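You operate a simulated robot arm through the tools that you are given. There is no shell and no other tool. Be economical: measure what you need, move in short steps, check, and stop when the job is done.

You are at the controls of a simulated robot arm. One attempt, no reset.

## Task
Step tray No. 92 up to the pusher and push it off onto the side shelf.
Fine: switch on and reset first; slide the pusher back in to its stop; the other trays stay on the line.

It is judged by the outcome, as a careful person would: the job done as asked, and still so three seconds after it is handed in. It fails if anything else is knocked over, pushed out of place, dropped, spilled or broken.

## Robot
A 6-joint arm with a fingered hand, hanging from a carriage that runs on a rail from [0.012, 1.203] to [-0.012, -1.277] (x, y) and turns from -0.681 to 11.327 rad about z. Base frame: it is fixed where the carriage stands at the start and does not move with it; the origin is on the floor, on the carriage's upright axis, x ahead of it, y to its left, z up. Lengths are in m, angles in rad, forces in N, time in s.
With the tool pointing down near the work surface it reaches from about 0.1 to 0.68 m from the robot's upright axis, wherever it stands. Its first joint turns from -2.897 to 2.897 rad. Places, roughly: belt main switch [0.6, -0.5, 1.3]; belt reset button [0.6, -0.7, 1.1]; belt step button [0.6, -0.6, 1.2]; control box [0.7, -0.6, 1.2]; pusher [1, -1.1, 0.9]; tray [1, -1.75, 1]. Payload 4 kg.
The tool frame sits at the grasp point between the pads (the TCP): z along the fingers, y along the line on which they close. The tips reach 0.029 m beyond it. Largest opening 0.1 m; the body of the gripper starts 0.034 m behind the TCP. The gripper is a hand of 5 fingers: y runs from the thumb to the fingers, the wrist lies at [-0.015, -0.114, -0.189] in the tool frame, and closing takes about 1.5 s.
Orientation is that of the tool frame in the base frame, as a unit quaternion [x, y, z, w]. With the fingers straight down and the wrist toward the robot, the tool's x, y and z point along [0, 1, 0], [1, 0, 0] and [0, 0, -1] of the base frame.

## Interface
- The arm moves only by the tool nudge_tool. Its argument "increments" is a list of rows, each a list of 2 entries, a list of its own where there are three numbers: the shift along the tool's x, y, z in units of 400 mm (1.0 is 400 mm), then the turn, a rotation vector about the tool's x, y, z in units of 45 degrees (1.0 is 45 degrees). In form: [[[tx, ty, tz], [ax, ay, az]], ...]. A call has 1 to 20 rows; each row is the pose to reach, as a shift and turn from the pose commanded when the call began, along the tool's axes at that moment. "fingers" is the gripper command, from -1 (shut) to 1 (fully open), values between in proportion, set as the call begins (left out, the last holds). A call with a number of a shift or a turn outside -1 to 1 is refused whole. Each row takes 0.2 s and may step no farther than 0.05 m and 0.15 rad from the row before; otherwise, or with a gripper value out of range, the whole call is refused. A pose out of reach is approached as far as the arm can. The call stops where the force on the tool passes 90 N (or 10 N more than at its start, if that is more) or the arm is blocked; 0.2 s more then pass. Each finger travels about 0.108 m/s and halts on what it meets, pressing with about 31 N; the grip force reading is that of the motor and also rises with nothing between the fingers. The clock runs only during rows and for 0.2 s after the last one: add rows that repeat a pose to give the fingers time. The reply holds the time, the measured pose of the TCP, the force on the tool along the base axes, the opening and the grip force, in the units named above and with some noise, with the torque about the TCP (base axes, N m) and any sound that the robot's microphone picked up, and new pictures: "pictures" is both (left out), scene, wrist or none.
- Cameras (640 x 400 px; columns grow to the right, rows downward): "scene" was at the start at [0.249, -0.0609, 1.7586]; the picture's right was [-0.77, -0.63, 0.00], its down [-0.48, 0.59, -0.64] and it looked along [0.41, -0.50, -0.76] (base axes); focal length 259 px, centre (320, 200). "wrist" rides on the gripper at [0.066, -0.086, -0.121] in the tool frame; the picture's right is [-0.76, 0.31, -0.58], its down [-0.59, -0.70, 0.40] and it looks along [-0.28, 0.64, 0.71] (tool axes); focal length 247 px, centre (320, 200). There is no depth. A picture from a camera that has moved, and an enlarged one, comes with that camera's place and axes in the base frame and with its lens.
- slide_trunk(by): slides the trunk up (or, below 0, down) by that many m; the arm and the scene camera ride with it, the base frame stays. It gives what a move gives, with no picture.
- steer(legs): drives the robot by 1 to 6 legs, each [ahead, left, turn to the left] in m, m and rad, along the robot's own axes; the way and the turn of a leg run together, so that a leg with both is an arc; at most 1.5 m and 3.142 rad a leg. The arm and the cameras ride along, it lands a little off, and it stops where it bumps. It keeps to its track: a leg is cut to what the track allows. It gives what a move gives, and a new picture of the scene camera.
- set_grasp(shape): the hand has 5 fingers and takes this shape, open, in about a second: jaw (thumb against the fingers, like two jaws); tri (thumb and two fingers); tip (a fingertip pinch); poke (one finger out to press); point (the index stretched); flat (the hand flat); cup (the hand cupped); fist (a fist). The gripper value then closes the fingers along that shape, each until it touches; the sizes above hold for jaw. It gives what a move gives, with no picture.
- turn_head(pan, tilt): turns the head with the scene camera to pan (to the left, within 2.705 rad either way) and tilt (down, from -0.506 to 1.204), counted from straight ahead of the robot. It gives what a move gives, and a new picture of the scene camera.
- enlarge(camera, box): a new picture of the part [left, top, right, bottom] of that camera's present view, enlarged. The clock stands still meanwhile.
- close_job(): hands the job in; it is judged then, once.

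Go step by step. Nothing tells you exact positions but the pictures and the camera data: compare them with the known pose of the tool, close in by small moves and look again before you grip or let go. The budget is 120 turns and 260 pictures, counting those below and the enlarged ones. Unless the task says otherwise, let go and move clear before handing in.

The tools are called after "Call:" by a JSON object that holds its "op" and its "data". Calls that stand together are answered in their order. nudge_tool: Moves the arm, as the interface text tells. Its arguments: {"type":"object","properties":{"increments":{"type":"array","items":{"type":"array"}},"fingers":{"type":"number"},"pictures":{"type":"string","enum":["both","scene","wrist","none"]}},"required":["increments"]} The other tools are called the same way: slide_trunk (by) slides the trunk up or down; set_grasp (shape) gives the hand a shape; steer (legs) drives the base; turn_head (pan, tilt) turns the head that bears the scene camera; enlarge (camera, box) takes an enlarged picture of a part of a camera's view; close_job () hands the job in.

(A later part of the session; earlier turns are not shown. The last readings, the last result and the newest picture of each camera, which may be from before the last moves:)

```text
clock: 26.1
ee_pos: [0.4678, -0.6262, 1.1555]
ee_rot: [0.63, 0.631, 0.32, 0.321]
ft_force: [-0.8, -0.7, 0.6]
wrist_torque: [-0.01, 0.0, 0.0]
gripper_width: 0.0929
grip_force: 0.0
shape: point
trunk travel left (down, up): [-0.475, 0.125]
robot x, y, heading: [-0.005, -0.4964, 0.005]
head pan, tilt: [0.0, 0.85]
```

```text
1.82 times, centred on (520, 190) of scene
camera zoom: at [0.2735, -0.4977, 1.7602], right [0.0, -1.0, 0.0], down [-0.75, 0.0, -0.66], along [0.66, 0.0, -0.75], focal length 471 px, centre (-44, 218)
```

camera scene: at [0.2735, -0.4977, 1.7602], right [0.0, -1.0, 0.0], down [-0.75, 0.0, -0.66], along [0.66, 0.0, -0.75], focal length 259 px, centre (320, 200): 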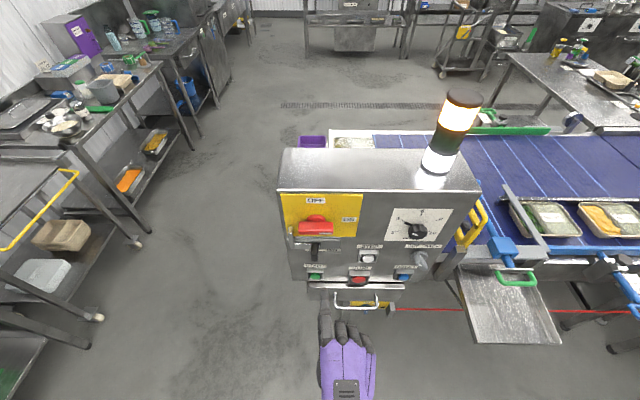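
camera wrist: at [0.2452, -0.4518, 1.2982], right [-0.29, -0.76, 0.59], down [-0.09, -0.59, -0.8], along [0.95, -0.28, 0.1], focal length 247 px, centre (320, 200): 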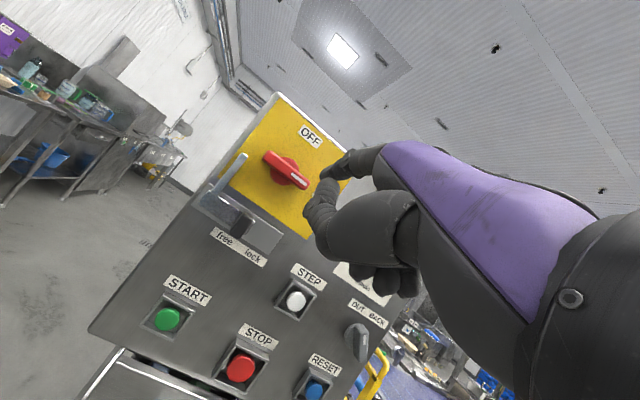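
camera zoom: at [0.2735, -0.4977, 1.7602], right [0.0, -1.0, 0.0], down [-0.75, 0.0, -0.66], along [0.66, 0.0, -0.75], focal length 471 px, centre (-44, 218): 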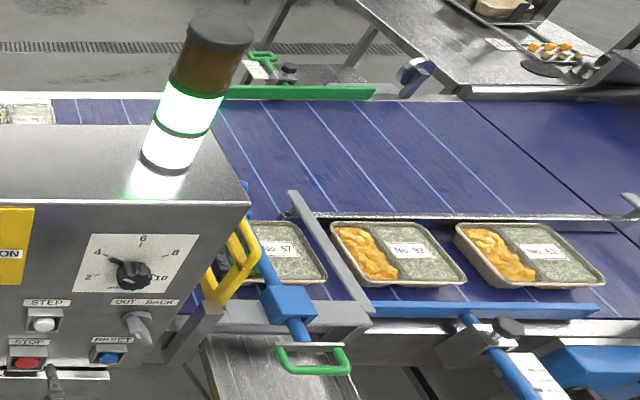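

Call:
{"op": "nudge_tool", "data": {"increments": [[[0, 0, 0], [0, 0, 0]], [[0, 0, 0], [0, 0, 0]], [[0, 0, 0], [0, 0, 0]], [[0, 0, 0], [0, 0, 0]], [[0, 0, 0], [0, 0, 0]], [[0, 0, 0], [0, 0, 0]], [[0, 0, 0], [0, 0, 0]]], "pictures": "none"}}

Call:
{"op": "enlarge", "data": {"camera": "scene", "box": [400, 80, 640, 300]}}

```text
clock: 27.7
ee_pos: [0.4685, -0.6258, 1.1558]
ee_rot: [0.629, 0.631, 0.321, 0.321]
ft_force: [-0.5, -0.6, 0.3]
wrist_torque: [0.0, 0.04, 0.08]
gripper_width: 0.093
grip_force: 0.1
shape: point
trunk travel left (down, up): [-0.475, 0.125]
robot x, y, heading: [-0.0045, -0.4954, 0.0]
head pan, tilt: [0.0, 0.85]
```

```text
1.82 times, centred on (520, 190) of scene
camera zoom: at [0.2735, -0.4977, 1.7602], right [0.0, -1.0, 0.0], down [-0.75, 0.0, -0.66], along [0.66, 0.0, -0.75], focal length 471 px, centre (-44, 218)
```

zoom: 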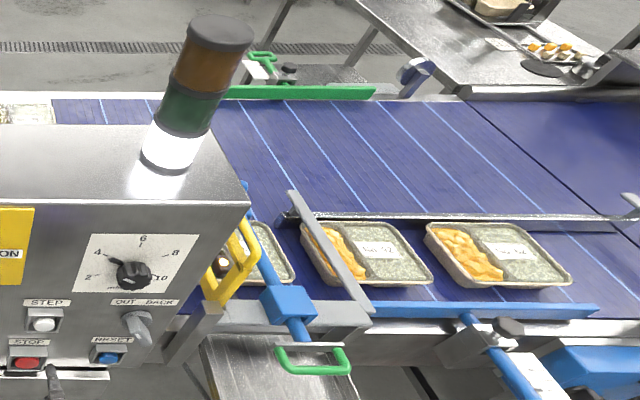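

One step moved the trays exactly one pitch; 57 now seems to be at the pusher, so 92 needs one more step. Before that I check the pusher zone and what lies beyond it (yellow bracket).

Call:
{"op": "nudge_tool", "data": {"increments": [[[0, 0.03, -0.05], [0, 0, 0]], [[0, 0.03, -0.14], [0, 0, 0]]], "pictures": "none"}}

Call:
{"op": "steer", "data": {"legs": [[0, -0.55, 0]]}}

Call:
{"op": "enlarge", "data": {"camera": "scene", "box": [200, 120, 420, 300]}}

```text
clock: 28.3
ee_pos: [0.4311, -0.6276, 1.1979]
ee_rot: [0.629, 0.63, 0.321, 0.322]
ft_force: [0.2, 0.1, 0.7]
wrist_torque: [0.02, 0.02, 0.03]
gripper_width: 0.0929
grip_force: 0.1
shape: point
trunk travel left (down, up): [-0.475, 0.125]
robot x, y, heading: [-0.0046, -0.497, 0.003]
head pan, tilt: [0.0, 0.85]
```

```text
clock: 31.5
ee_pos: [0.4231, -1.1838, 1.2]
ee_rot: [0.632, 0.628, 0.32, 0.323]
ft_force: [-0.7, -0.7, -0.3]
wrist_torque: [-0.01, -0.01, 0.03]
gripper_width: 0.0933
grip_force: 0.1
shape: point
trunk travel left (down, up): [-0.475, 0.125]
robot x, y, heading: [-0.0067, -1.052, -0.002]
head pan, tilt: [0.0, 0.85]
camera scene: at [0.2682, -1.0528, 1.7602], right [-0.01, -1.0, 0.0], down [-0.75, 0.01, -0.66], along [0.66, 0.0, -0.75], focal length 259 px, centre (320, 200)
```

scene: 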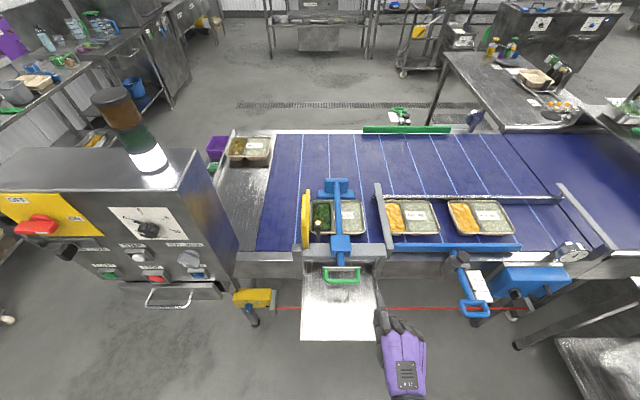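

```text
2.22 times, centred on (310, 210) of scene
camera zoom: at [0.2682, -1.0528, 1.7602], right [-0.01, -1.0, 0.0], down [-0.75, 0.01, -0.66], along [0.66, 0.0, -0.75], focal length 575 px, centre (342, 178)
```

zoom: 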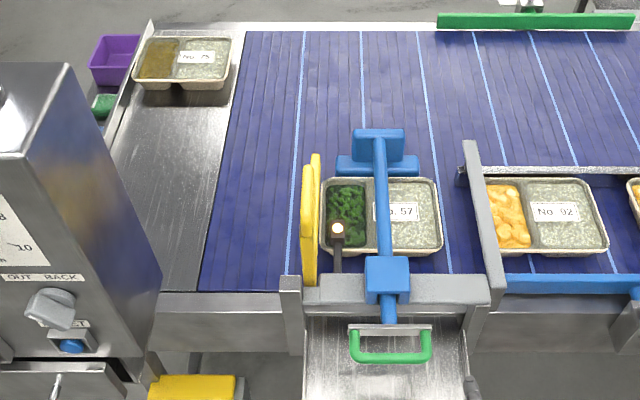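

Tray 57 is at the pusher under a sensor, with a yellow gate just downstream that may block it. I look closely at that gate.

Call:
{"op": "enlarge", "data": {"camera": "scene", "box": [285, 170, 395, 290]}}

Call:
{"op": "turn_head", "data": {"pan": 0.35, "tilt": 0.75}}

Call:
{"op": "enlarge", "data": {"camera": "wrist", "box": [0, 0, 640, 400]}}

```text
3.33 times, centred on (340, 230) of scene
camera zoom: at [0.2682, -1.0528, 1.7602], right [-0.01, -1.0, 0.0], down [-0.75, 0.01, -0.66], along [0.66, 0.0, -0.75], focal length 863 px, centre (253, 100)
```

zoom: 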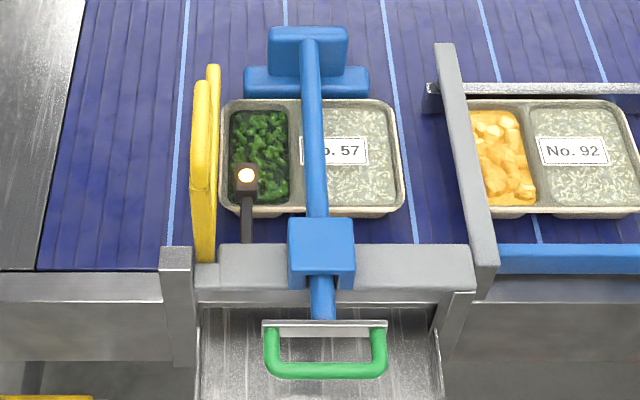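

```text
clock: 32.3
ee_pos: [0.4238, -1.1843, 1.1984]
ee_rot: [0.633, 0.627, 0.319, 0.323]
ft_force: [0.0, 0.0, -0.4]
wrist_torque: [0.0, -0.02, -0.01]
gripper_width: 0.0931
grip_force: 0.0
shape: point
trunk travel left (down, up): [-0.475, 0.125]
robot x, y, heading: [-0.01, -1.0496, -0.009]
head pan, tilt: [0.351, 0.75]
camera scene: at [0.268, -1.0244, 1.7682], right [0.34, -0.94, 0.0], down [-0.64, -0.23, -0.73], along [0.69, 0.25, -0.68], focal length 259 px, centre (320, 200)
```

scene: 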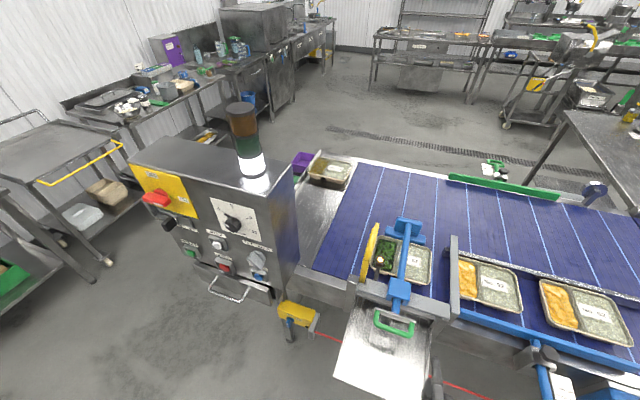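

```text
1.00 times, centred on (320, 200) of wrist (not enlarged: the box is as wide or as high as the picture)
camera zoom: at [0.2766, -1.1167, 1.2012], right [-0.29, -0.75, 0.59], down [-0.1, -0.59, -0.8], along [0.95, -0.29, 0.1], focal length 247 px, centre (320, 200)
```

zoom: 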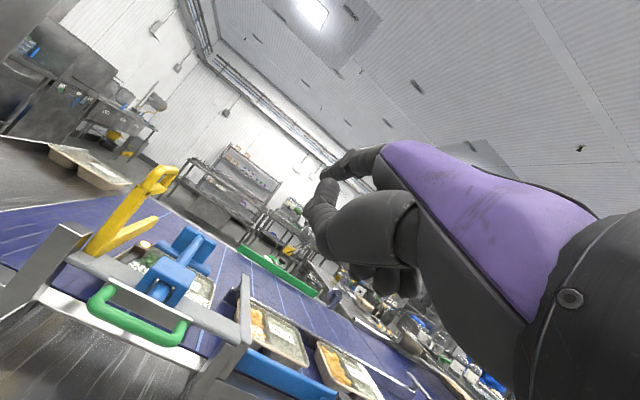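

Call:
{"op": "enlarge", "data": {"camera": "wrist", "box": [20, 140, 270, 350]}}

Call:
{"op": "enlarge", "data": {"camera": "scene", "box": [340, 200, 470, 340]}}

```text
1.90 times, centred on (145, 245) of wrist
camera zoom: at [0.2766, -1.1167, 1.2012], right [-0.29, -0.75, 0.59], down [-0.1, -0.59, -0.8], along [0.95, -0.29, 0.1], focal length 470 px, centre (653, 114)
```

zoom: 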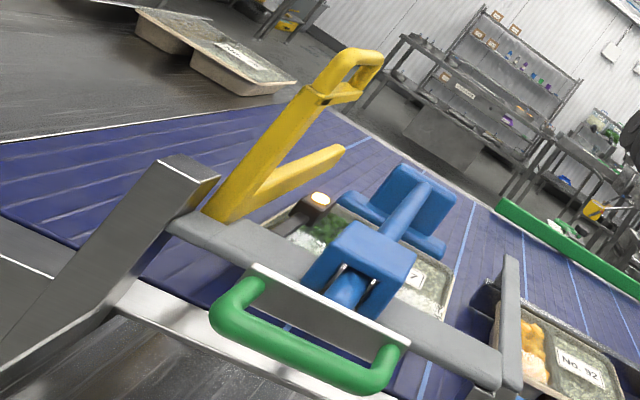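

```text
2.86 times, centred on (405, 270) of scene
camera zoom: at [0.268, -1.0244, 1.7682], right [0.34, -0.94, 0.0], down [-0.64, -0.23, -0.73], along [0.69, 0.25, -0.68], focal length 740 px, centre (77, 0)
```

zoom: 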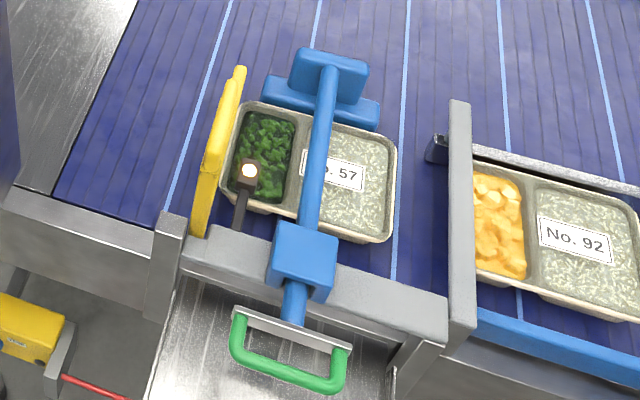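

The yellow gate is an L-lever: pivot about (0.74, -1.0, 0.97), blade across the lane to (1.01, -1.0, 0.97), handle top about (0.86, -1.0, 1.12). The tray rim is at z≈0.94, so I need to see if the blade blocks it: I lower the wrist camera for a flatter view.

Call:
{"op": "nudge_tool", "data": {"increments": [[[0, -0.075, 0.055], [0, 0, 0]], [[0, -0.15, 0.11], [0, 0, 0]], [[0, -0.225, 0.165], [0, 0, 0]], [[0, -0.303, 0.22], [0, 0, 0]]], "pictures": "none"}}

Call:
{"op": "enlarge", "data": {"camera": "wrist", "box": [0, 60, 300, 300]}}

```text
clock: 33.3
ee_pos: [0.4228, -1.1851, 1.0491]
ee_rot: [0.633, 0.627, 0.319, 0.323]
ft_force: [0.6, -0.1, -0.5]
wrist_torque: [-0.01, 0.01, 0.02]
gripper_width: 0.0929
grip_force: 0.2
shape: point
trunk travel left (down, up): [-0.475, 0.125]
robot x, y, heading: [-0.0121, -1.0477, -0.004]
head pan, tilt: [0.351, 0.75]
```

```text
1.67 times, centred on (150, 180) of wrist
camera zoom: at [0.2768, -1.1181, 1.0525], right [-0.29, -0.75, 0.59], down [-0.1, -0.59, -0.8], along [0.95, -0.29, 0.1], focal length 412 px, centre (603, 233)
```

zoom: 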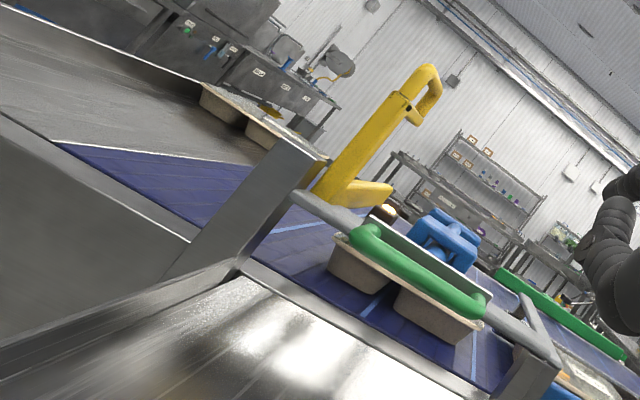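

The blade sits at rim height, so it would block tray 57; I must swing the gate open by pulling its lever toward me. I'll level and roll the hand so thumb and fingers close sideways on the lever top.

Call:
{"op": "nudge_tool", "data": {"increments": [[[0, 0.05, -0.035], [-0.16, 0, 0]], [[0, 0.1, -0.07], [-0.32, 0, 0]], [[0, 0.15, -0.1], [-0.48, 0, 0]], [[0, 0.2, -0.13], [-0.64, 0, 0]], [[0, 0.25, -0.16], [-0.8, 0, 0]]], "pictures": "none"}}

Call:
{"op": "nudge_tool", "data": {"increments": [[[0, 0, 0], [0, 0, 0.166]], [[0, 0, 0], [0, 0, 0.333]], [[0, 0, 0], [0, 0, 0.5]], [[0, 0, 0], [0, 0, 0.666]], [[0, 0, 0], [0, 0, 0.833]], [[0, 0, 0], [0, 0, 1]]], "pictures": "none"}}

Call:
{"op": "nudge_tool", "data": {"increments": [[[0, 0, 0], [0, 0, 0.166]], [[0, 0, 0], [0, 0, 0.333]], [[0, 0, 0], [0, 0, 0.5]], [[0, 0, 0], [0, 0, 0.666]], [[0, 0, 0], [0, 0, 0.833]], [[0, 0, 0], [0, 0, 1]]], "pictures": "none"}}

Call:
{"op": "set_grasp", "data": {"shape": "tri"}}

Call:
{"op": "turn_head", "data": {"pan": 0.0, "tilt": 0.85}}

Call:
{"op": "enlarge", "data": {"camera": "wrist", "box": [0, 0, 640, 400]}}

```text
clock: 34.5
ee_pos: [0.4309, -1.1836, 1.1667]
ee_rot: [0.501, 0.498, 0.499, 0.502]
ft_force: [-0.7, -0.6, -0.3]
wrist_torque: [-0.02, 0.0, -0.01]
gripper_width: 0.093
grip_force: 0.1
shape: point
trunk travel left (down, up): [-0.475, 0.125]
robot x, y, heading: [-0.0113, -1.0485, -0.001]
head pan, tilt: [0.351, 0.75]
```

```text
clock: 35.9
ee_pos: [0.4312, -1.1842, 1.1685]
ee_rot: [0.654, 0.268, 0.653, 0.272]
ft_force: [-0.1, 0.3, 0.5]
wrist_torque: [-0.04, 0.04, 0.0]
gripper_width: 0.0928
grip_force: 0.0
shape: point
trunk travel left (down, up): [-0.475, 0.125]
robot x, y, heading: [-0.0116, -1.0478, -0.007]
head pan, tilt: [0.351, 0.75]
```

```text
clock: 37.3
ee_pos: [0.4291, -1.1836, 1.1678]
ee_rot: [0.707, -0.004, 0.707, 0.003]
ft_force: [-0.1, -0.4, 0.2]
wrist_torque: [-0.03, 0.02, 0.01]
gripper_width: 0.0933
grip_force: 0.1
shape: point
trunk travel left (down, up): [-0.475, 0.125]
robot x, y, heading: [-0.0089, -1.0498, -0.007]
head pan, tilt: [0.351, 0.75]
```

```text
clock: 38.2
ee_pos: [0.4299, -1.1835, 1.1673]
ee_rot: [0.707, -0.002, 0.707, 0.003]
ft_force: [1.0, 0.8, 0.4]
wrist_torque: [0.01, 0.01, -0.02]
gripper_width: 0.0998
grip_force: 0.0
shape: tri
trunk travel left (down, up): [-0.475, 0.125]
robot x, y, heading: [-0.0097, -1.0502, -0.002]
head pan, tilt: [0.351, 0.75]
```

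```text
clock: 39.1
ee_pos: [0.4291, -1.1834, 1.1669]
ee_rot: [0.708, -0.003, 0.707, 0.003]
ft_force: [-0.2, 0.4, -0.4]
wrist_torque: [-0.01, 0.0, 0.0]
gripper_width: 0.0997
grip_force: 0.1
shape: tri
trunk travel left (down, up): [-0.475, 0.125]
robot x, y, heading: [-0.0132, -1.0486, -0.006]
head pan, tilt: [0.0, 0.85]
camera scene: at [0.2682, -1.0527, 1.7602], right [-0.01, -1.0, 0.0], down [-0.75, 0.0, -0.66], along [0.66, 0.0, -0.75], focal length 259 px, centre (320, 200)
```

scene: 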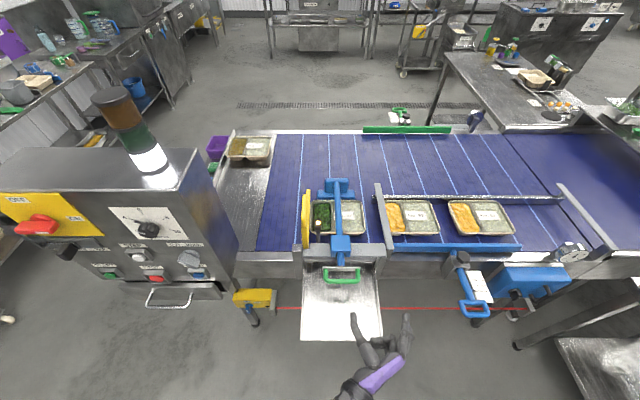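

```text
1.00 times, centred on (320, 200) of wrist (not enlarged: the box is as wide or as high as the picture)
camera zoom: at [0.3107, -1.0969, 1.2335], right [-0.58, -0.3, -0.76], down [0.4, 0.7, -0.59], along [0.71, -0.65, -0.28], focal length 247 px, centre (320, 200)
```

zoom: 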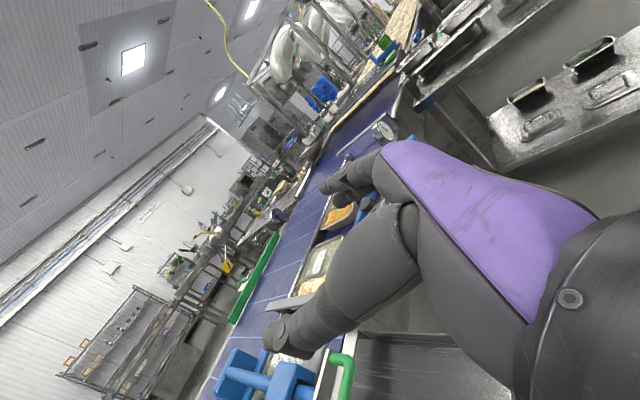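

Call:
{"op": "nudge_tool", "data": {"increments": [[[-0.016, -0.076, 0.079], [0, 0, 0]], [[-0.032, -0.152, 0.158], [0, 0, 0]], [[-0.048, -0.228, 0.237], [0, 0, 0]], [[-0.064, -0.305, 0.316], [0, 0, 0]], [[-0.08, -0.381, 0.395], [0, 0, 0]], [[-0.1, -0.4575, 0.475], [0, 0, 0]]]}}

Call:
{"op": "enlarge", "data": {"camera": "scene", "box": [230, 170, 390, 310]}}

```text
clock: 40.5
ee_pos: [0.6223, -1.0045, 1.1273]
ee_rot: [0.707, -0.002, 0.708, 0.002]
ft_force: [-1.7, 0.0, 0.2]
wrist_torque: [0.0, -0.03, 0.05]
gripper_width: 0.1001
grip_force: 0.0
shape: tri
trunk travel left (down, up): [-0.475, 0.125]
robot x, y, heading: [-0.0118, -1.0484, -0.005]
head pan, tilt: [0.0, 0.85]
camera scene: at [0.268, -1.0528, 1.7601], right [-0.01, -1.0, 0.0], down [-0.75, 0.01, -0.66], along [0.66, 0.0, -0.75], focal length 259 px, centre (320, 200)
camera wrist: at [0.5015, -0.9173, 1.194], right [-0.58, -0.3, -0.76], down [0.4, 0.7, -0.59], along [0.71, -0.65, -0.28], focal length 247 px, centre (320, 200)
```

scene: 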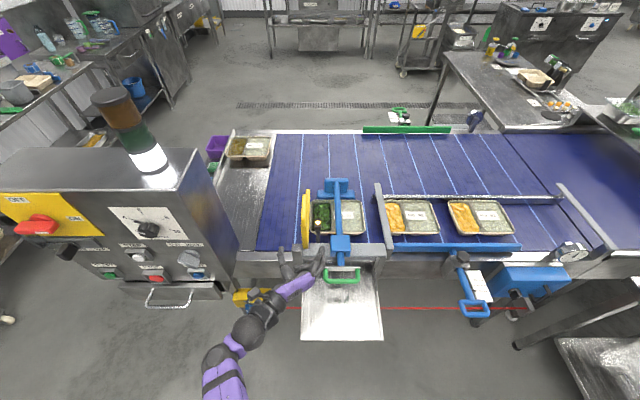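
wrist: 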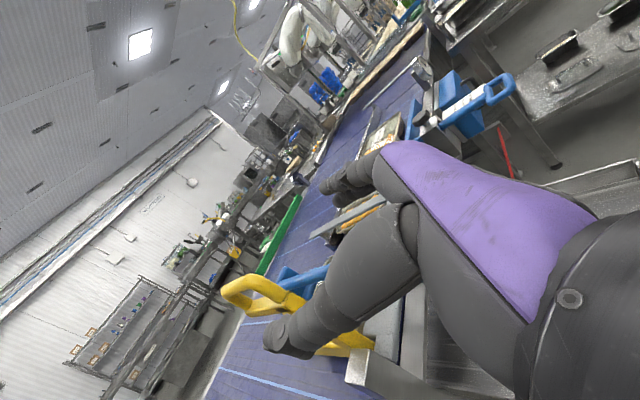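

```text
2.86 times, centred on (310, 240) of scene
camera zoom: at [0.268, -1.0528, 1.7601], right [-0.01, -1.0, 0.0], down [-0.75, 0.01, -0.66], along [0.66, 0.0, -0.75], focal length 740 px, centre (349, 86)
```

zoom: 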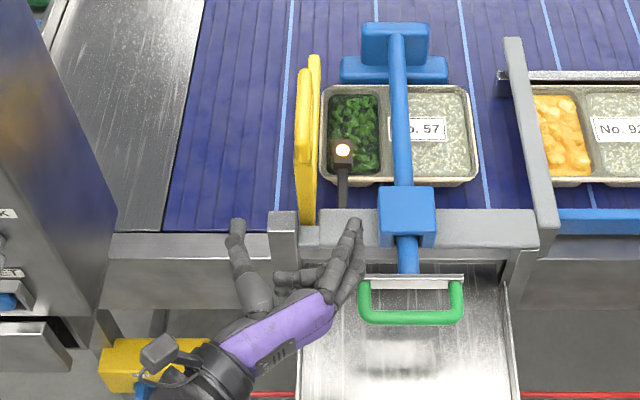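

The lever top is at (0.847, -1.003, 1.127), consistent. I advance so that it comes between thumb and fingers.

Call:
{"op": "nudge_tool", "data": {"increments": [[[-0.01, 0, 0.09], [0, 0, 0]], [[-0.02, 0, 0.18], [0, 0, 0]], [[-0.035, 0, 0.27], [0, 0, 0]], [[-0.05, 0, 0.36], [0, 0, 0]], [[-0.065, 0, 0.44], [0, 0, 0]], [[-0.07, 0, 0.51], [0, 0, 0]]]}}

Call:
{"op": "enlarge", "data": {"camera": "scene", "box": [250, 170, 370, 275]}}

```text
clock: 41.9
ee_pos: [0.7118, -1.026, 1.1648]
ee_rot: [0.708, -0.002, 0.706, 0.002]
ft_force: [-1.1, 0.9, -0.6]
wrist_torque: [0.0, -0.02, -0.05]
gripper_width: 0.0999
grip_force: 0.1
shape: tri
out of reach, approached as far as the arm can: row 2, 3, 4, 5, 6
trunk travel left (down, up): [-0.475, 0.125]
robot x, y, heading: [-0.0089, -1.0487, -0.007]
head pan, tilt: [0.0, 0.85]
camera scene: at [0.268, -1.0527, 1.76], right [-0.01, -1.0, 0.0], down [-0.75, 0.01, -0.66], along [0.66, 0.0, -0.75], focal length 259 px, centre (320, 200)
camera wrist: at [0.5925, -0.9389, 1.2323], right [-0.58, -0.3, -0.76], down [0.4, 0.7, -0.59], along [0.71, -0.65, -0.28], focal length 247 px, centre (320, 200)
```

scene: 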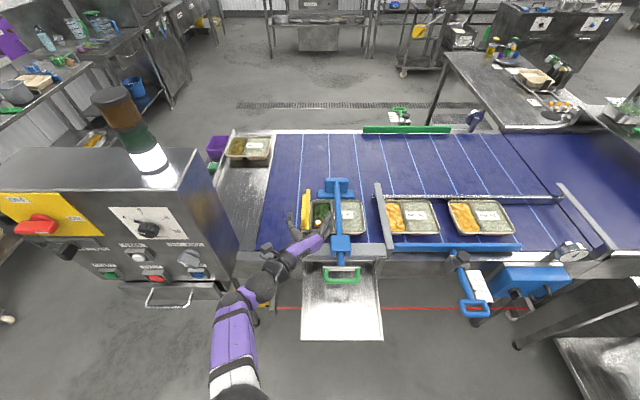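
wrist: 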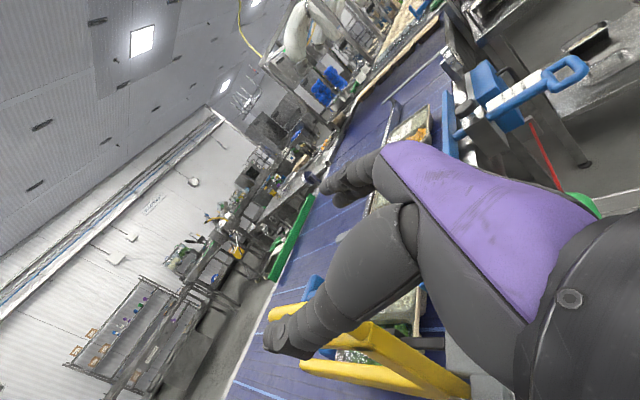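

```text
3.81 times, centred on (310, 222) of scene
camera zoom: at [0.268, -1.0527, 1.76], right [-0.01, -1.0, 0.0], down [-0.75, 0.01, -0.66], along [0.66, 0.0, -0.75], focal length 986 px, centre (358, 114)
```

zoom: 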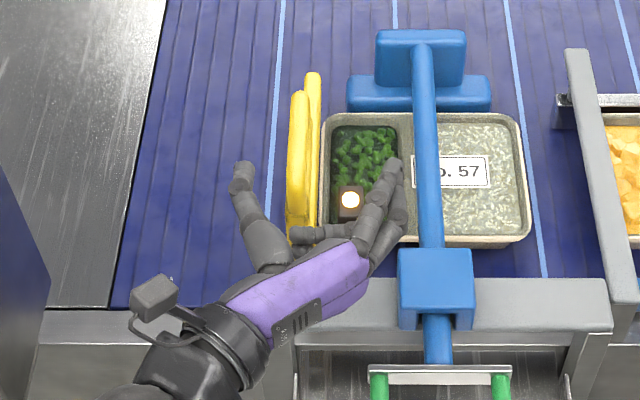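

Out of horizontal reach at this height because the shoulder is higher. I back off, raise the hand and then lower the trunk.

Call:
{"op": "nudge_tool", "data": {"increments": [[[0.03, 0, -0.1], [0, 0, 0]], [[0.06, 0, -0.2], [0, 0, 0]], [[0.1, 0, -0.3], [0, 0, 0]], [[0.16, 0, -0.4], [0, 0, 0]], [[0.24, 0, -0.48], [0, 0, 0]], [[0.32, 0, -0.55], [0, 0, 0]], [[0.4, 0, -0.6], [0, 0, 0]], [[0.5, 0, -0.65], [0, 0, 0]], [[0.6, 0, -0.69], [0, 0, 0]]], "pictures": "none"}}

Call:
{"op": "slide_trunk", "data": {"by": -0.25}}

```text
clock: 43.9
ee_pos: [0.4459, -1.0349, 1.4014]
ee_rot: [0.704, 0.003, 0.71, 0.004]
ft_force: [0.0, -0.2, 0.1]
wrist_torque: [0.0, -0.03, 0.04]
gripper_width: 0.1
grip_force: 0.1
shape: tri
out of reach, approached as far as the arm can: row 9
trunk travel left (down, up): [-0.475, 0.125]
robot x, y, heading: [-0.0099, -1.0469, -0.005]
head pan, tilt: [0.0, 0.85]
```

```text
clock: 46.4
ee_pos: [0.4462, -1.0344, 1.1522]
ee_rot: [0.704, 0.001, 0.71, 0.003]
ft_force: [0.2, 0.1, -1.0]
wrist_torque: [-0.02, -0.01, -0.04]
gripper_width: 0.0998
grip_force: 0.0
shape: tri
trunk travel left (down, up): [-0.225, 0.375]
robot x, y, heading: [-0.0054, -1.0525, -0.01]
head pan, tilt: [0.0, 0.85]
```

Call:
{"op": "nudge_tool", "data": {"increments": [[[0, -0.02, 0.1], [0, 0, 0]], [[-0.01, -0.04, 0.2], [0, 0, 0]], [[-0.03, -0.06, 0.3], [0, 0, 0]], [[-0.05, -0.075, 0.4], [0, 0, 0]], [[-0.07, -0.075, 0.5], [0, 0, 0]], [[-0.09, -0.075, 0.6], [0, 0, 0]], [[-0.11, -0.075, 0.69], [0, 0, 0]], [[-0.125, -0.075, 0.78], [0, 0, 0]]]}}

Call:
{"op": "enlarge", "data": {"camera": "scene", "box": [250, 130, 390, 255]}}

```text
clock: 48.2
ee_pos: [0.7576, -1.0074, 1.1067]
ee_rot: [0.704, 0.001, 0.711, 0.003]
ft_force: [-0.8, 0.3, -0.2]
wrist_torque: [0.0, 0.0, 0.03]
gripper_width: 0.0998
grip_force: 0.0
shape: tri
trunk travel left (down, up): [-0.225, 0.375]
robot x, y, heading: [-0.0095, -1.0514, -0.006]
head pan, tilt: [0.0, 0.85]
camera scene: at [0.2682, -1.0528, 1.5102], right [-0.01, -1.0, 0.0], down [-0.75, 0.01, -0.66], along [0.66, 0.0, -0.75], focal length 259 px, centre (320, 200)
camera wrist: at [0.6372, -0.9211, 1.1713], right [-0.57, -0.31, -0.76], down [0.41, 0.7, -0.59], along [0.71, -0.64, -0.27], focal length 247 px, centre (320, 200)
```

scene: 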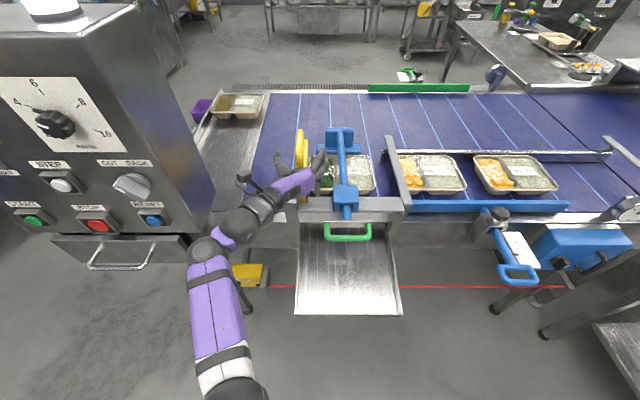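
wrist: 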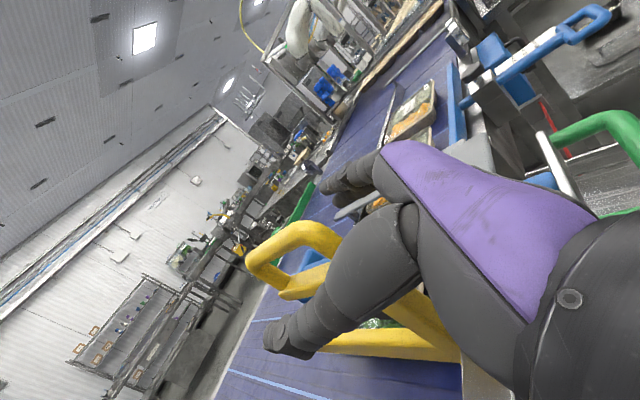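

```text
3.20 times, centred on (320, 192) of scene
camera zoom: at [0.2682, -1.0528, 1.5102], right [-0.01, -1.0, 0.0], down [-0.75, 0.01, -0.66], along [0.66, 0.0, -0.75], focal length 828 px, centre (320, 224)
```

zoom: 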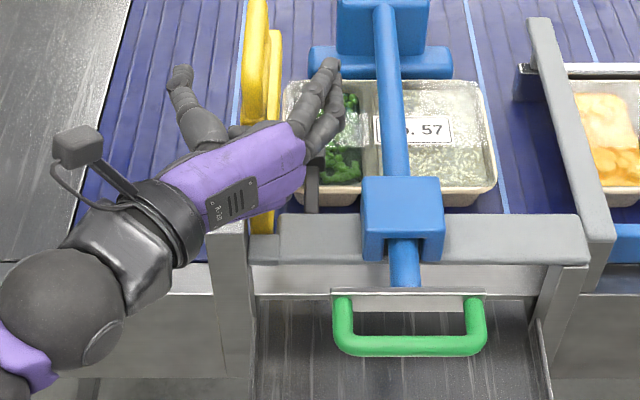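

Call:
{"op": "nudge_tool", "data": {"increments": [[[0.01, -0.005, 0.07], [0, 0, 0]], [[0.02, -0.01, 0.145], [0, 0, 0]]]}}

Call:
{"op": "enlarge", "data": {"camera": "scene", "box": [250, 110, 370, 215]}}

```text
clock: 48.8
ee_pos: [0.7797, -1.0304, 1.1002]
ee_rot: [0.709, -0.016, 0.705, 0.025]
ft_force: [-47.1, -18.5, 1.9]
wrist_torque: [-0.4, 1.27, 1.44]
gripper_width: 0.1002
grip_force: 0.0
shape: tri
out of reach, approached as far as the arm can: row 2
trunk travel left (down, up): [-0.225, 0.375]
robot x, y, heading: [-0.0089, -1.0516, -0.012]
head pan, tilt: [0.0, 0.85]
stopped in row 2: the force on the tool passed its limit at 101 N (the readings are from after the stop); the commanded pose is now the measured one
camera scene: at [0.2629, -1.0568, 1.5082], right [-0.01, -1.0, 0.0], down [-0.76, 0.01, -0.65], along [0.65, -0.01, -0.76], focal length 259 px, centre (320, 200)
camera wrist: at [0.6646, -0.9367, 1.1663], right [-0.6, -0.28, -0.75], down [0.44, 0.67, -0.6], along [0.67, -0.69, -0.28], focal length 247 px, centre (320, 200)
```

scene: 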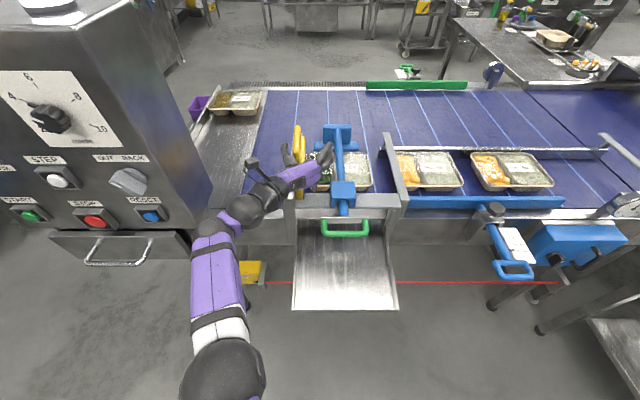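
wrist: 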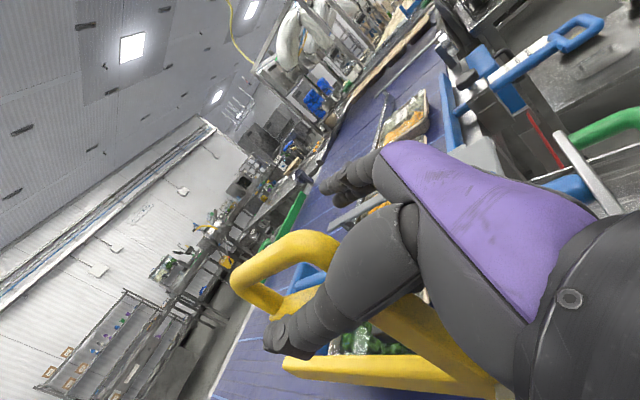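

```text
3.81 times, centred on (310, 162) of scene
camera zoom: at [0.2629, -1.0568, 1.5082], right [-0.01, -1.0, 0.0], down [-0.76, 0.01, -0.65], along [0.65, -0.01, -0.76], focal length 986 px, centre (358, 343)
```

zoom: 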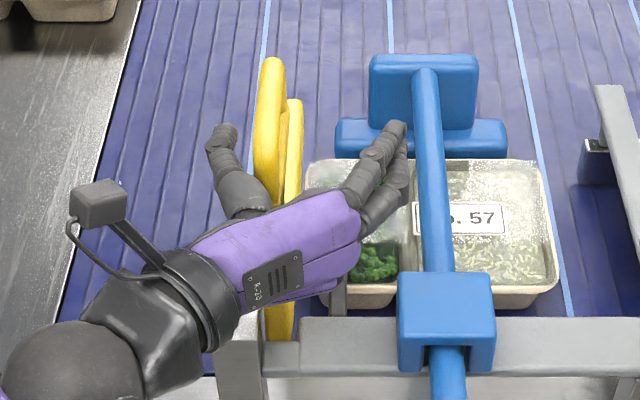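

The palm met the lever, which now lies between thumb and fingers. I back off a centimetre, recentre and close.

Call:
{"op": "nudge_tool", "data": {"increments": [[[0, -0.03, -0.03], [0, 0, 0]], [[0, -0.055, -0.035], [0, 0, 0]]], "pictures": "none"}}

Call:
{"op": "nudge_tool", "data": {"increments": [[[0, 0, 0], [0, 0, 0]], [[0, 0, 0], [0, 0, 0]], [[0, 0, 0], [0, 0, 0]], [[0, 0, 0], [0, 0, 0]], [[0, 0, 0], [0, 0, 0]], [[0, 0, 0], [0, 0, 0]], [[0, 0, 0], [0, 0, 0]], [[0, 0, 0], [0, 0, 0]]], "fingers": -1}}

Call:
{"op": "enlarge", "data": {"camera": "scene", "box": [250, 110, 370, 215]}}

```text
clock: 49.4
ee_pos: [0.7657, -1.0171, 1.1041]
ee_rot: [0.706, -0.02, 0.707, 0.031]
ft_force: [-52.2, -40.3, 4.3]
wrist_torque: [-1.05, 1.44, 0.87]
gripper_width: 0.1
grip_force: 0.1
shape: tri
trunk travel left (down, up): [-0.225, 0.375]
robot x, y, heading: [-0.0089, -1.0518, -0.013]
head pan, tilt: [0.0, 0.85]
```

```text
clock: 51.1
ee_pos: [0.7651, -1.016, 1.1025]
ee_rot: [0.707, -0.02, 0.706, 0.03]
ft_force: [-49.9, -43.2, 6.3]
wrist_torque: [-1.2, 1.42, 0.91]
gripper_width: 0.0001
grip_force: 30.7
shape: tri
trunk travel left (down, up): [-0.225, 0.375]
robot x, y, heading: [-0.0102, -1.0452, -0.007]
head pan, tilt: [0.0, 0.85]
camera scene: at [0.2637, -1.0583, 1.5085], right [-0.01, -1.0, 0.01], down [-0.76, 0.0, -0.66], along [0.66, -0.01, -0.76], focal length 259 px, centre (320, 200)
camera wrist: at [0.6516, -0.9199, 1.1682], right [-0.6, -0.27, -0.75], down [0.45, 0.66, -0.6], along [0.66, -0.69, -0.27], focal length 247 px, centre (320, 200)
```

scene: 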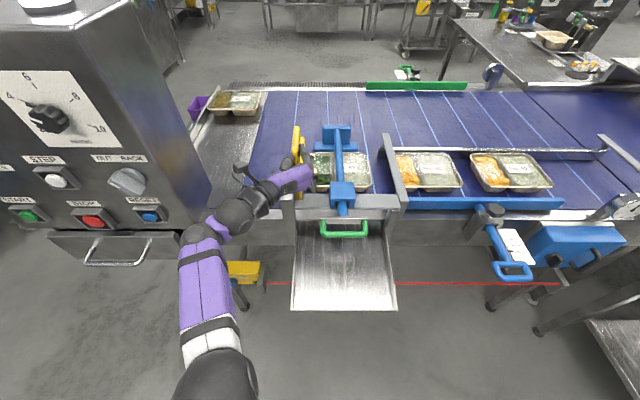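
wrist: 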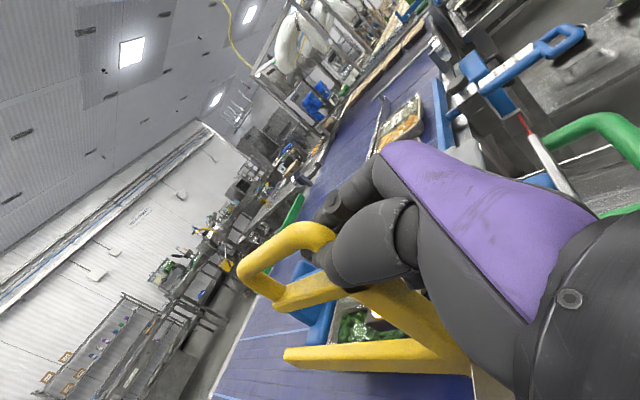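

```text
3.81 times, centred on (310, 162) of scene
camera zoom: at [0.2637, -1.0583, 1.5085], right [-0.01, -1.0, 0.01], down [-0.76, 0.0, -0.66], along [0.66, -0.01, -0.76], focal length 986 px, centre (358, 343)
```

zoom: 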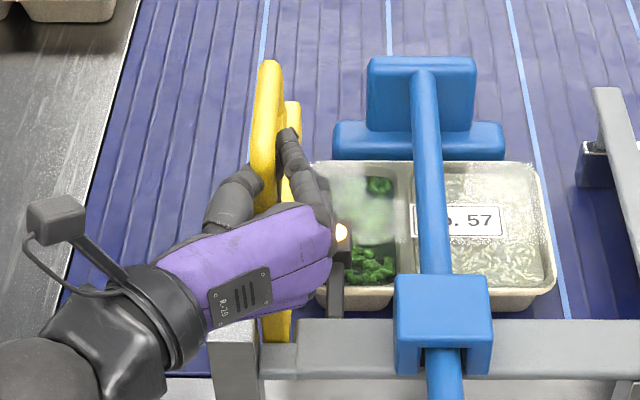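

The lever is pinched. I pull along its arc toward the robot a little and check that it follows.

Call:
{"op": "nudge_tool", "data": {"increments": [[[0.015, 0, -0.03], [0, 0, 0]], [[0.032, 0, -0.06], [0, 0, 0]], [[0.05, 0.01, -0.0925], [0, 0, 0]], [[0.06, 0.02, -0.13], [0, 0, 0]], [[0.068, 0.02, -0.17], [0, 0, 0]], [[0.07, 0.02, -0.21], [0, 0, 0]]]}}

Call:
{"op": "enlarge", "data": {"camera": "scene", "box": [250, 110, 370, 215]}}

```text
clock: 52.5
ee_pos: [0.6921, -1.0014, 1.1364]
ee_rot: [0.705, -0.011, 0.709, 0.017]
ft_force: [0.5, 0.6, -0.4]
wrist_torque: [-0.01, -0.03, 0.0]
gripper_width: 0.0
grip_force: 30.7
shape: tri
trunk travel left (down, up): [-0.225, 0.375]
robot x, y, heading: [-0.0075, -1.0537, -0.012]
head pan, tilt: [0.0, 0.85]
camera scene: at [0.2682, -1.0538, 1.5102], right [-0.01, -1.0, 0.0], down [-0.75, 0.01, -0.66], along [0.66, -0.01, -0.75], focal length 259 px, centre (320, 200)
camera wrist: at [0.575, -0.9099, 1.2015], right [-0.58, -0.29, -0.76], down [0.43, 0.68, -0.59], along [0.69, -0.67, -0.27], focal length 247 px, centre (320, 200)
```

scene: 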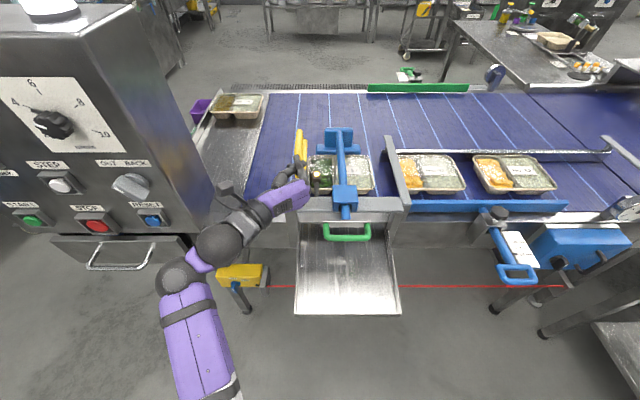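
wrist: 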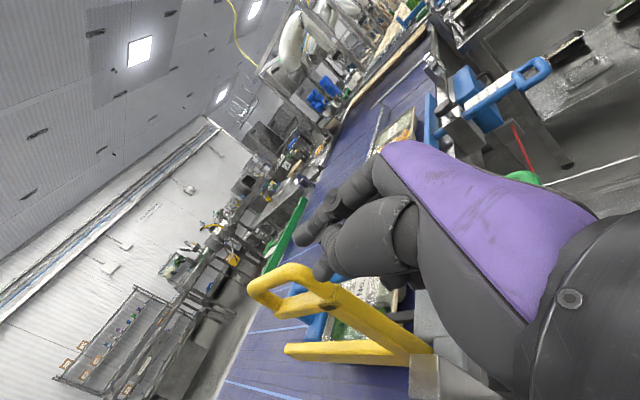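

```text
3.81 times, centred on (310, 162) of scene
camera zoom: at [0.2682, -1.0538, 1.5102], right [-0.01, -1.0, 0.0], down [-0.75, 0.01, -0.66], along [0.66, -0.01, -0.75], focal length 986 px, centre (358, 343)
```

zoom: 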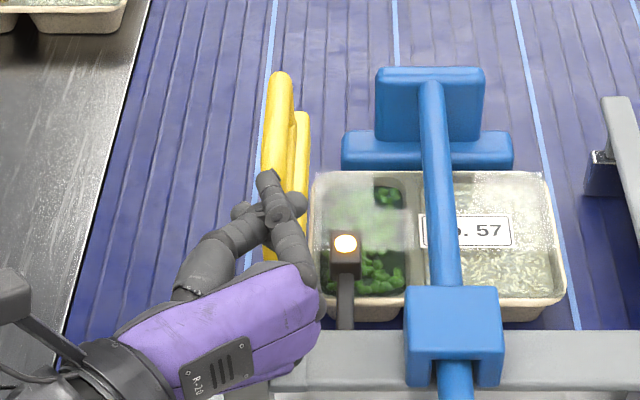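

The pinch slipped off; gate unchanged. I look closer at its joint before trying a hook pull.

Call:
{"op": "enlarge", "data": {"camera": "wrist", "box": [230, 240, 470, 400]}}

```text
2.50 times, centred on (350, 320) of wrist
camera zoom: at [0.575, -0.9099, 1.2015], right [-0.58, -0.29, -0.76], down [0.43, 0.68, -0.59], along [0.69, -0.67, -0.27], focal length 617 px, centre (245, -100)
```

zoom: 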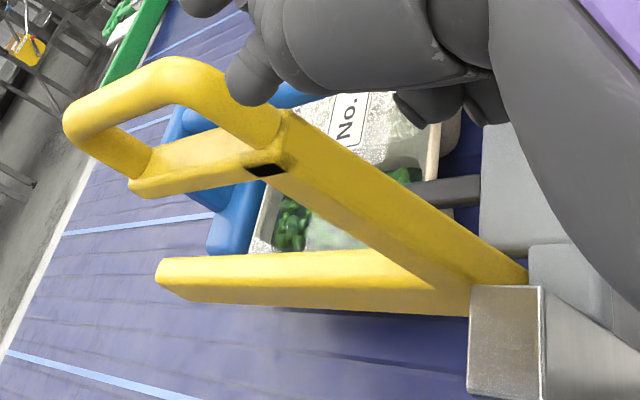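

The lever ends in a loop meant to be lifted/pulled. I'll hook it instead: yaw the hand 45° so the fingers pass behind the lever from the right and the thumb stays in front, with the trunk a bit lower for reach.

Call:
{"op": "nudge_tool", "data": {"increments": [[[0.03, 0.02, -0.07], [0.1, 0, 0]], [[0.08, 0.07, -0.14], [0.25, 0, 0]], [[0.14, 0.13, -0.2], [0.42, 0, 0]], [[0.2, 0.2, -0.25], [0.59, 0, 0]], [[0.26, 0.28, -0.3], [0.76, 0, 0]], [[0.3, 0.36, -0.35], [0.93, 0, 0]], [[0.3, 0.375, -0.35], [1, 0, 0]]], "fingers": 1, "pictures": "none"}}

Call:
{"op": "slide_trunk", "data": {"by": -0.12}}

Call:
{"op": "enlarge", "data": {"camera": "scene", "box": [0, 0, 640, 400]}}

```text
clock: 54.1
ee_pos: [0.5463, -1.1472, 1.2625]
ee_rot: [0.651, 0.251, 0.669, -0.257]
ft_force: [0.0, 3.2, -5.7]
wrist_torque: [0.19, -0.33, -0.16]
gripper_width: 0.1
grip_force: 0.1
shape: tri
trunk travel left (down, up): [-0.225, 0.375]
robot x, y, heading: [-0.0094, -1.0487, -0.009]
head pan, tilt: [0.0, 0.85]
```

```text
clock: 55.6
ee_pos: [0.5469, -1.1441, 1.136]
ee_rot: [0.657, 0.261, 0.66, -0.254]
ft_force: [-0.1, 0.0, -0.2]
wrist_torque: [0.01, 0.02, -0.01]
gripper_width: 0.1
grip_force: 0.0
shape: tri
trunk travel left (down, up): [-0.105, 0.495]
robot x, y, heading: [-0.0098, -1.0459, -0.011]
head pan, tilt: [0.0, 0.85]
```

```text
1.00 times, centred on (320, 200) of scene (not enlarged: the box is as wide or as high as the picture)
camera zoom: at [0.2682, -1.0539, 1.3902], right [-0.01, -1.0, 0.0], down [-0.75, 0.01, -0.66], along [0.66, -0.01, -0.75], focal length 259 px, centre (320, 200)
```

zoom: 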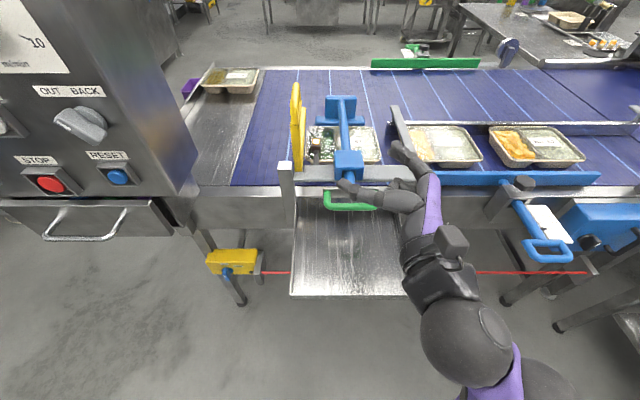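

Call:
{"op": "nudge_tool", "data": {"increments": [[[-0.01, 0.03, 0.1], [0, 0, 0]], [[-0.02, 0.06, 0.2], [0, 0, 0]], [[-0.03, 0.09, 0.3], [0, 0, 0]], [[-0.04, 0.12, 0.4], [0, 0, 0]], [[-0.05, 0.15, 0.5], [0, 0, 0]], [[-0.06, 0.18, 0.6], [0, 0, 0]]]}}

Call:
{"op": "enlarge", "data": {"camera": "scene", "box": [250, 60, 400, 210]}}

```text
clock: 57.0
ee_pos: [0.7726, -1.0342, 1.1116]
ee_rot: [0.658, 0.26, 0.66, -0.254]
ft_force: [-0.6, 0.2, 0.3]
wrist_torque: [0.01, -0.02, 0.0]
gripper_width: 0.1
grip_force: 0.1
shape: tri
trunk travel left (down, up): [-0.105, 0.495]
robot x, y, heading: [-0.0074, -1.0503, -0.012]
head pan, tilt: [0.0, 0.85]
camera scene: at [0.2685, -1.0536, 1.3903], right [-0.01, -1.0, 0.0], down [-0.75, 0.01, -0.66], along [0.66, -0.01, -0.75], focal length 259 px, centre (320, 200)
camera wrist: at [0.6263, -1.0521, 1.1778], right [-0.21, -0.62, -0.75], down [-0.18, 0.78, -0.6], along [0.96, 0.01, -0.28], focal length 247 px, centre (320, 200)
```

scene: 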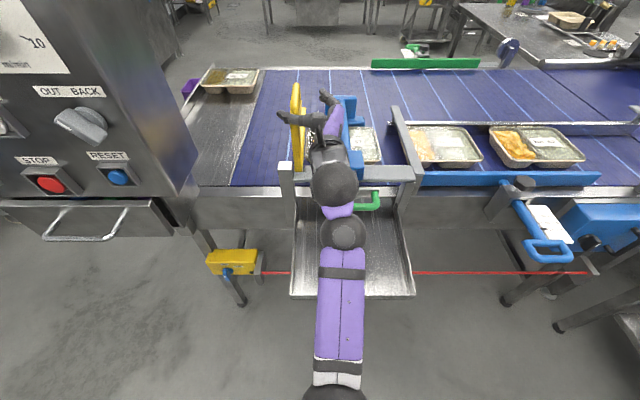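
wrist: 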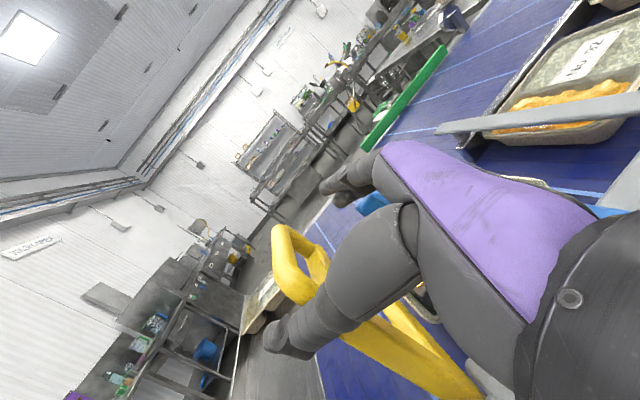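

```text
2.67 times, centred on (325, 135) of scene
camera zoom: at [0.2685, -1.0536, 1.3903], right [-0.01, -1.0, 0.0], down [-0.75, 0.01, -0.66], along [0.66, -0.01, -0.75], focal length 690 px, centre (307, 373)
```

zoom: 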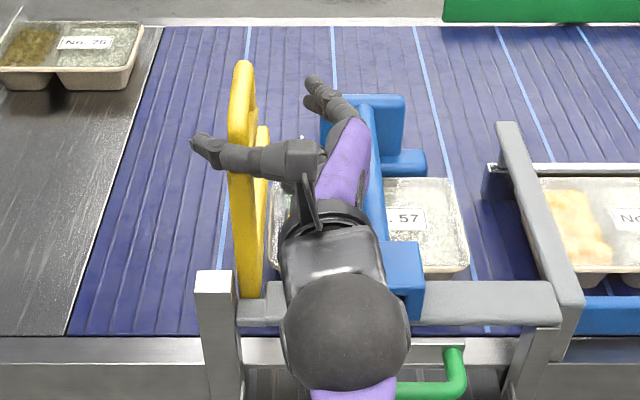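

Call:
{"op": "nudge_tool", "data": {"increments": [[[0, 0.025, 0.06], [0, 0, 0]], [[0, 0.05, 0.125], [0, 0, 0]]], "pictures": "none"}}

Call:
{"op": "enlarge", "data": {"camera": "scene", "box": [250, 60, 400, 210]}}

Call:
{"op": "enlarge", "data": {"camera": "wrist", "box": [200, 130, 520, 400]}}

```text
clock: 57.6
ee_pos: [0.8218, -1.0177, 1.1078]
ee_rot: [0.66, 0.259, 0.658, -0.253]
ft_force: [-2.7, -5.1, -10.2]
wrist_torque: [-0.17, -0.7, 0.27]
gripper_width: 0.1
grip_force: 0.1
shape: tri
trunk travel left (down, up): [-0.105, 0.495]
robot x, y, heading: [-0.0114, -1.0537, -0.011]
head pan, tilt: [0.0, 0.85]
```

```text
2.67 times, centred on (325, 135) of scene
camera zoom: at [0.267, -1.0547, 1.3895], right [-0.01, -1.0, 0.0], down [-0.75, 0.01, -0.66], along [0.66, -0.01, -0.75], focal length 690 px, centre (307, 373)
```

zoom: 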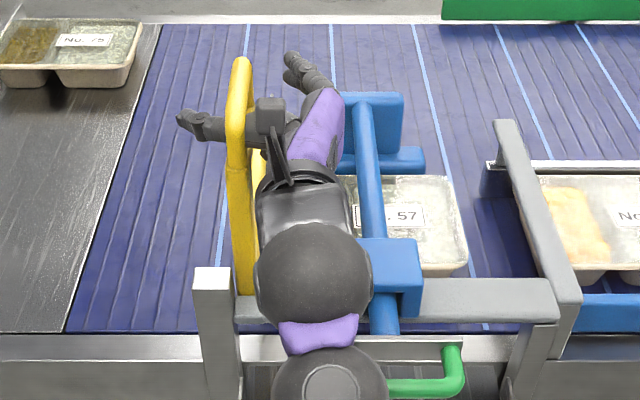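

```text
1.48 times, centred on (360, 265) of wrist
camera zoom: at [0.6755, -1.0354, 1.175], right [-0.22, -0.62, -0.75], down [-0.18, 0.78, -0.6], along [0.96, 0.01, -0.28], focal length 366 px, centre (261, 104)
```

zoom: 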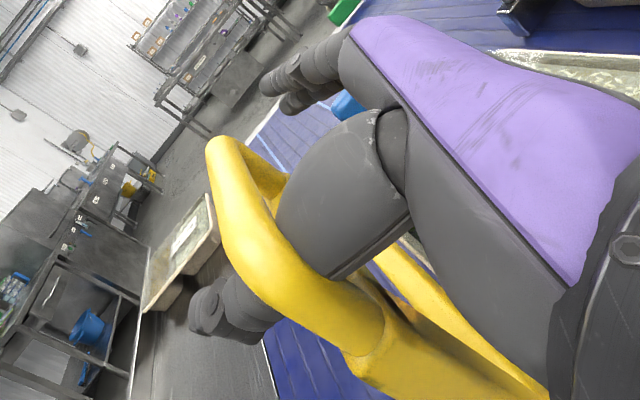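

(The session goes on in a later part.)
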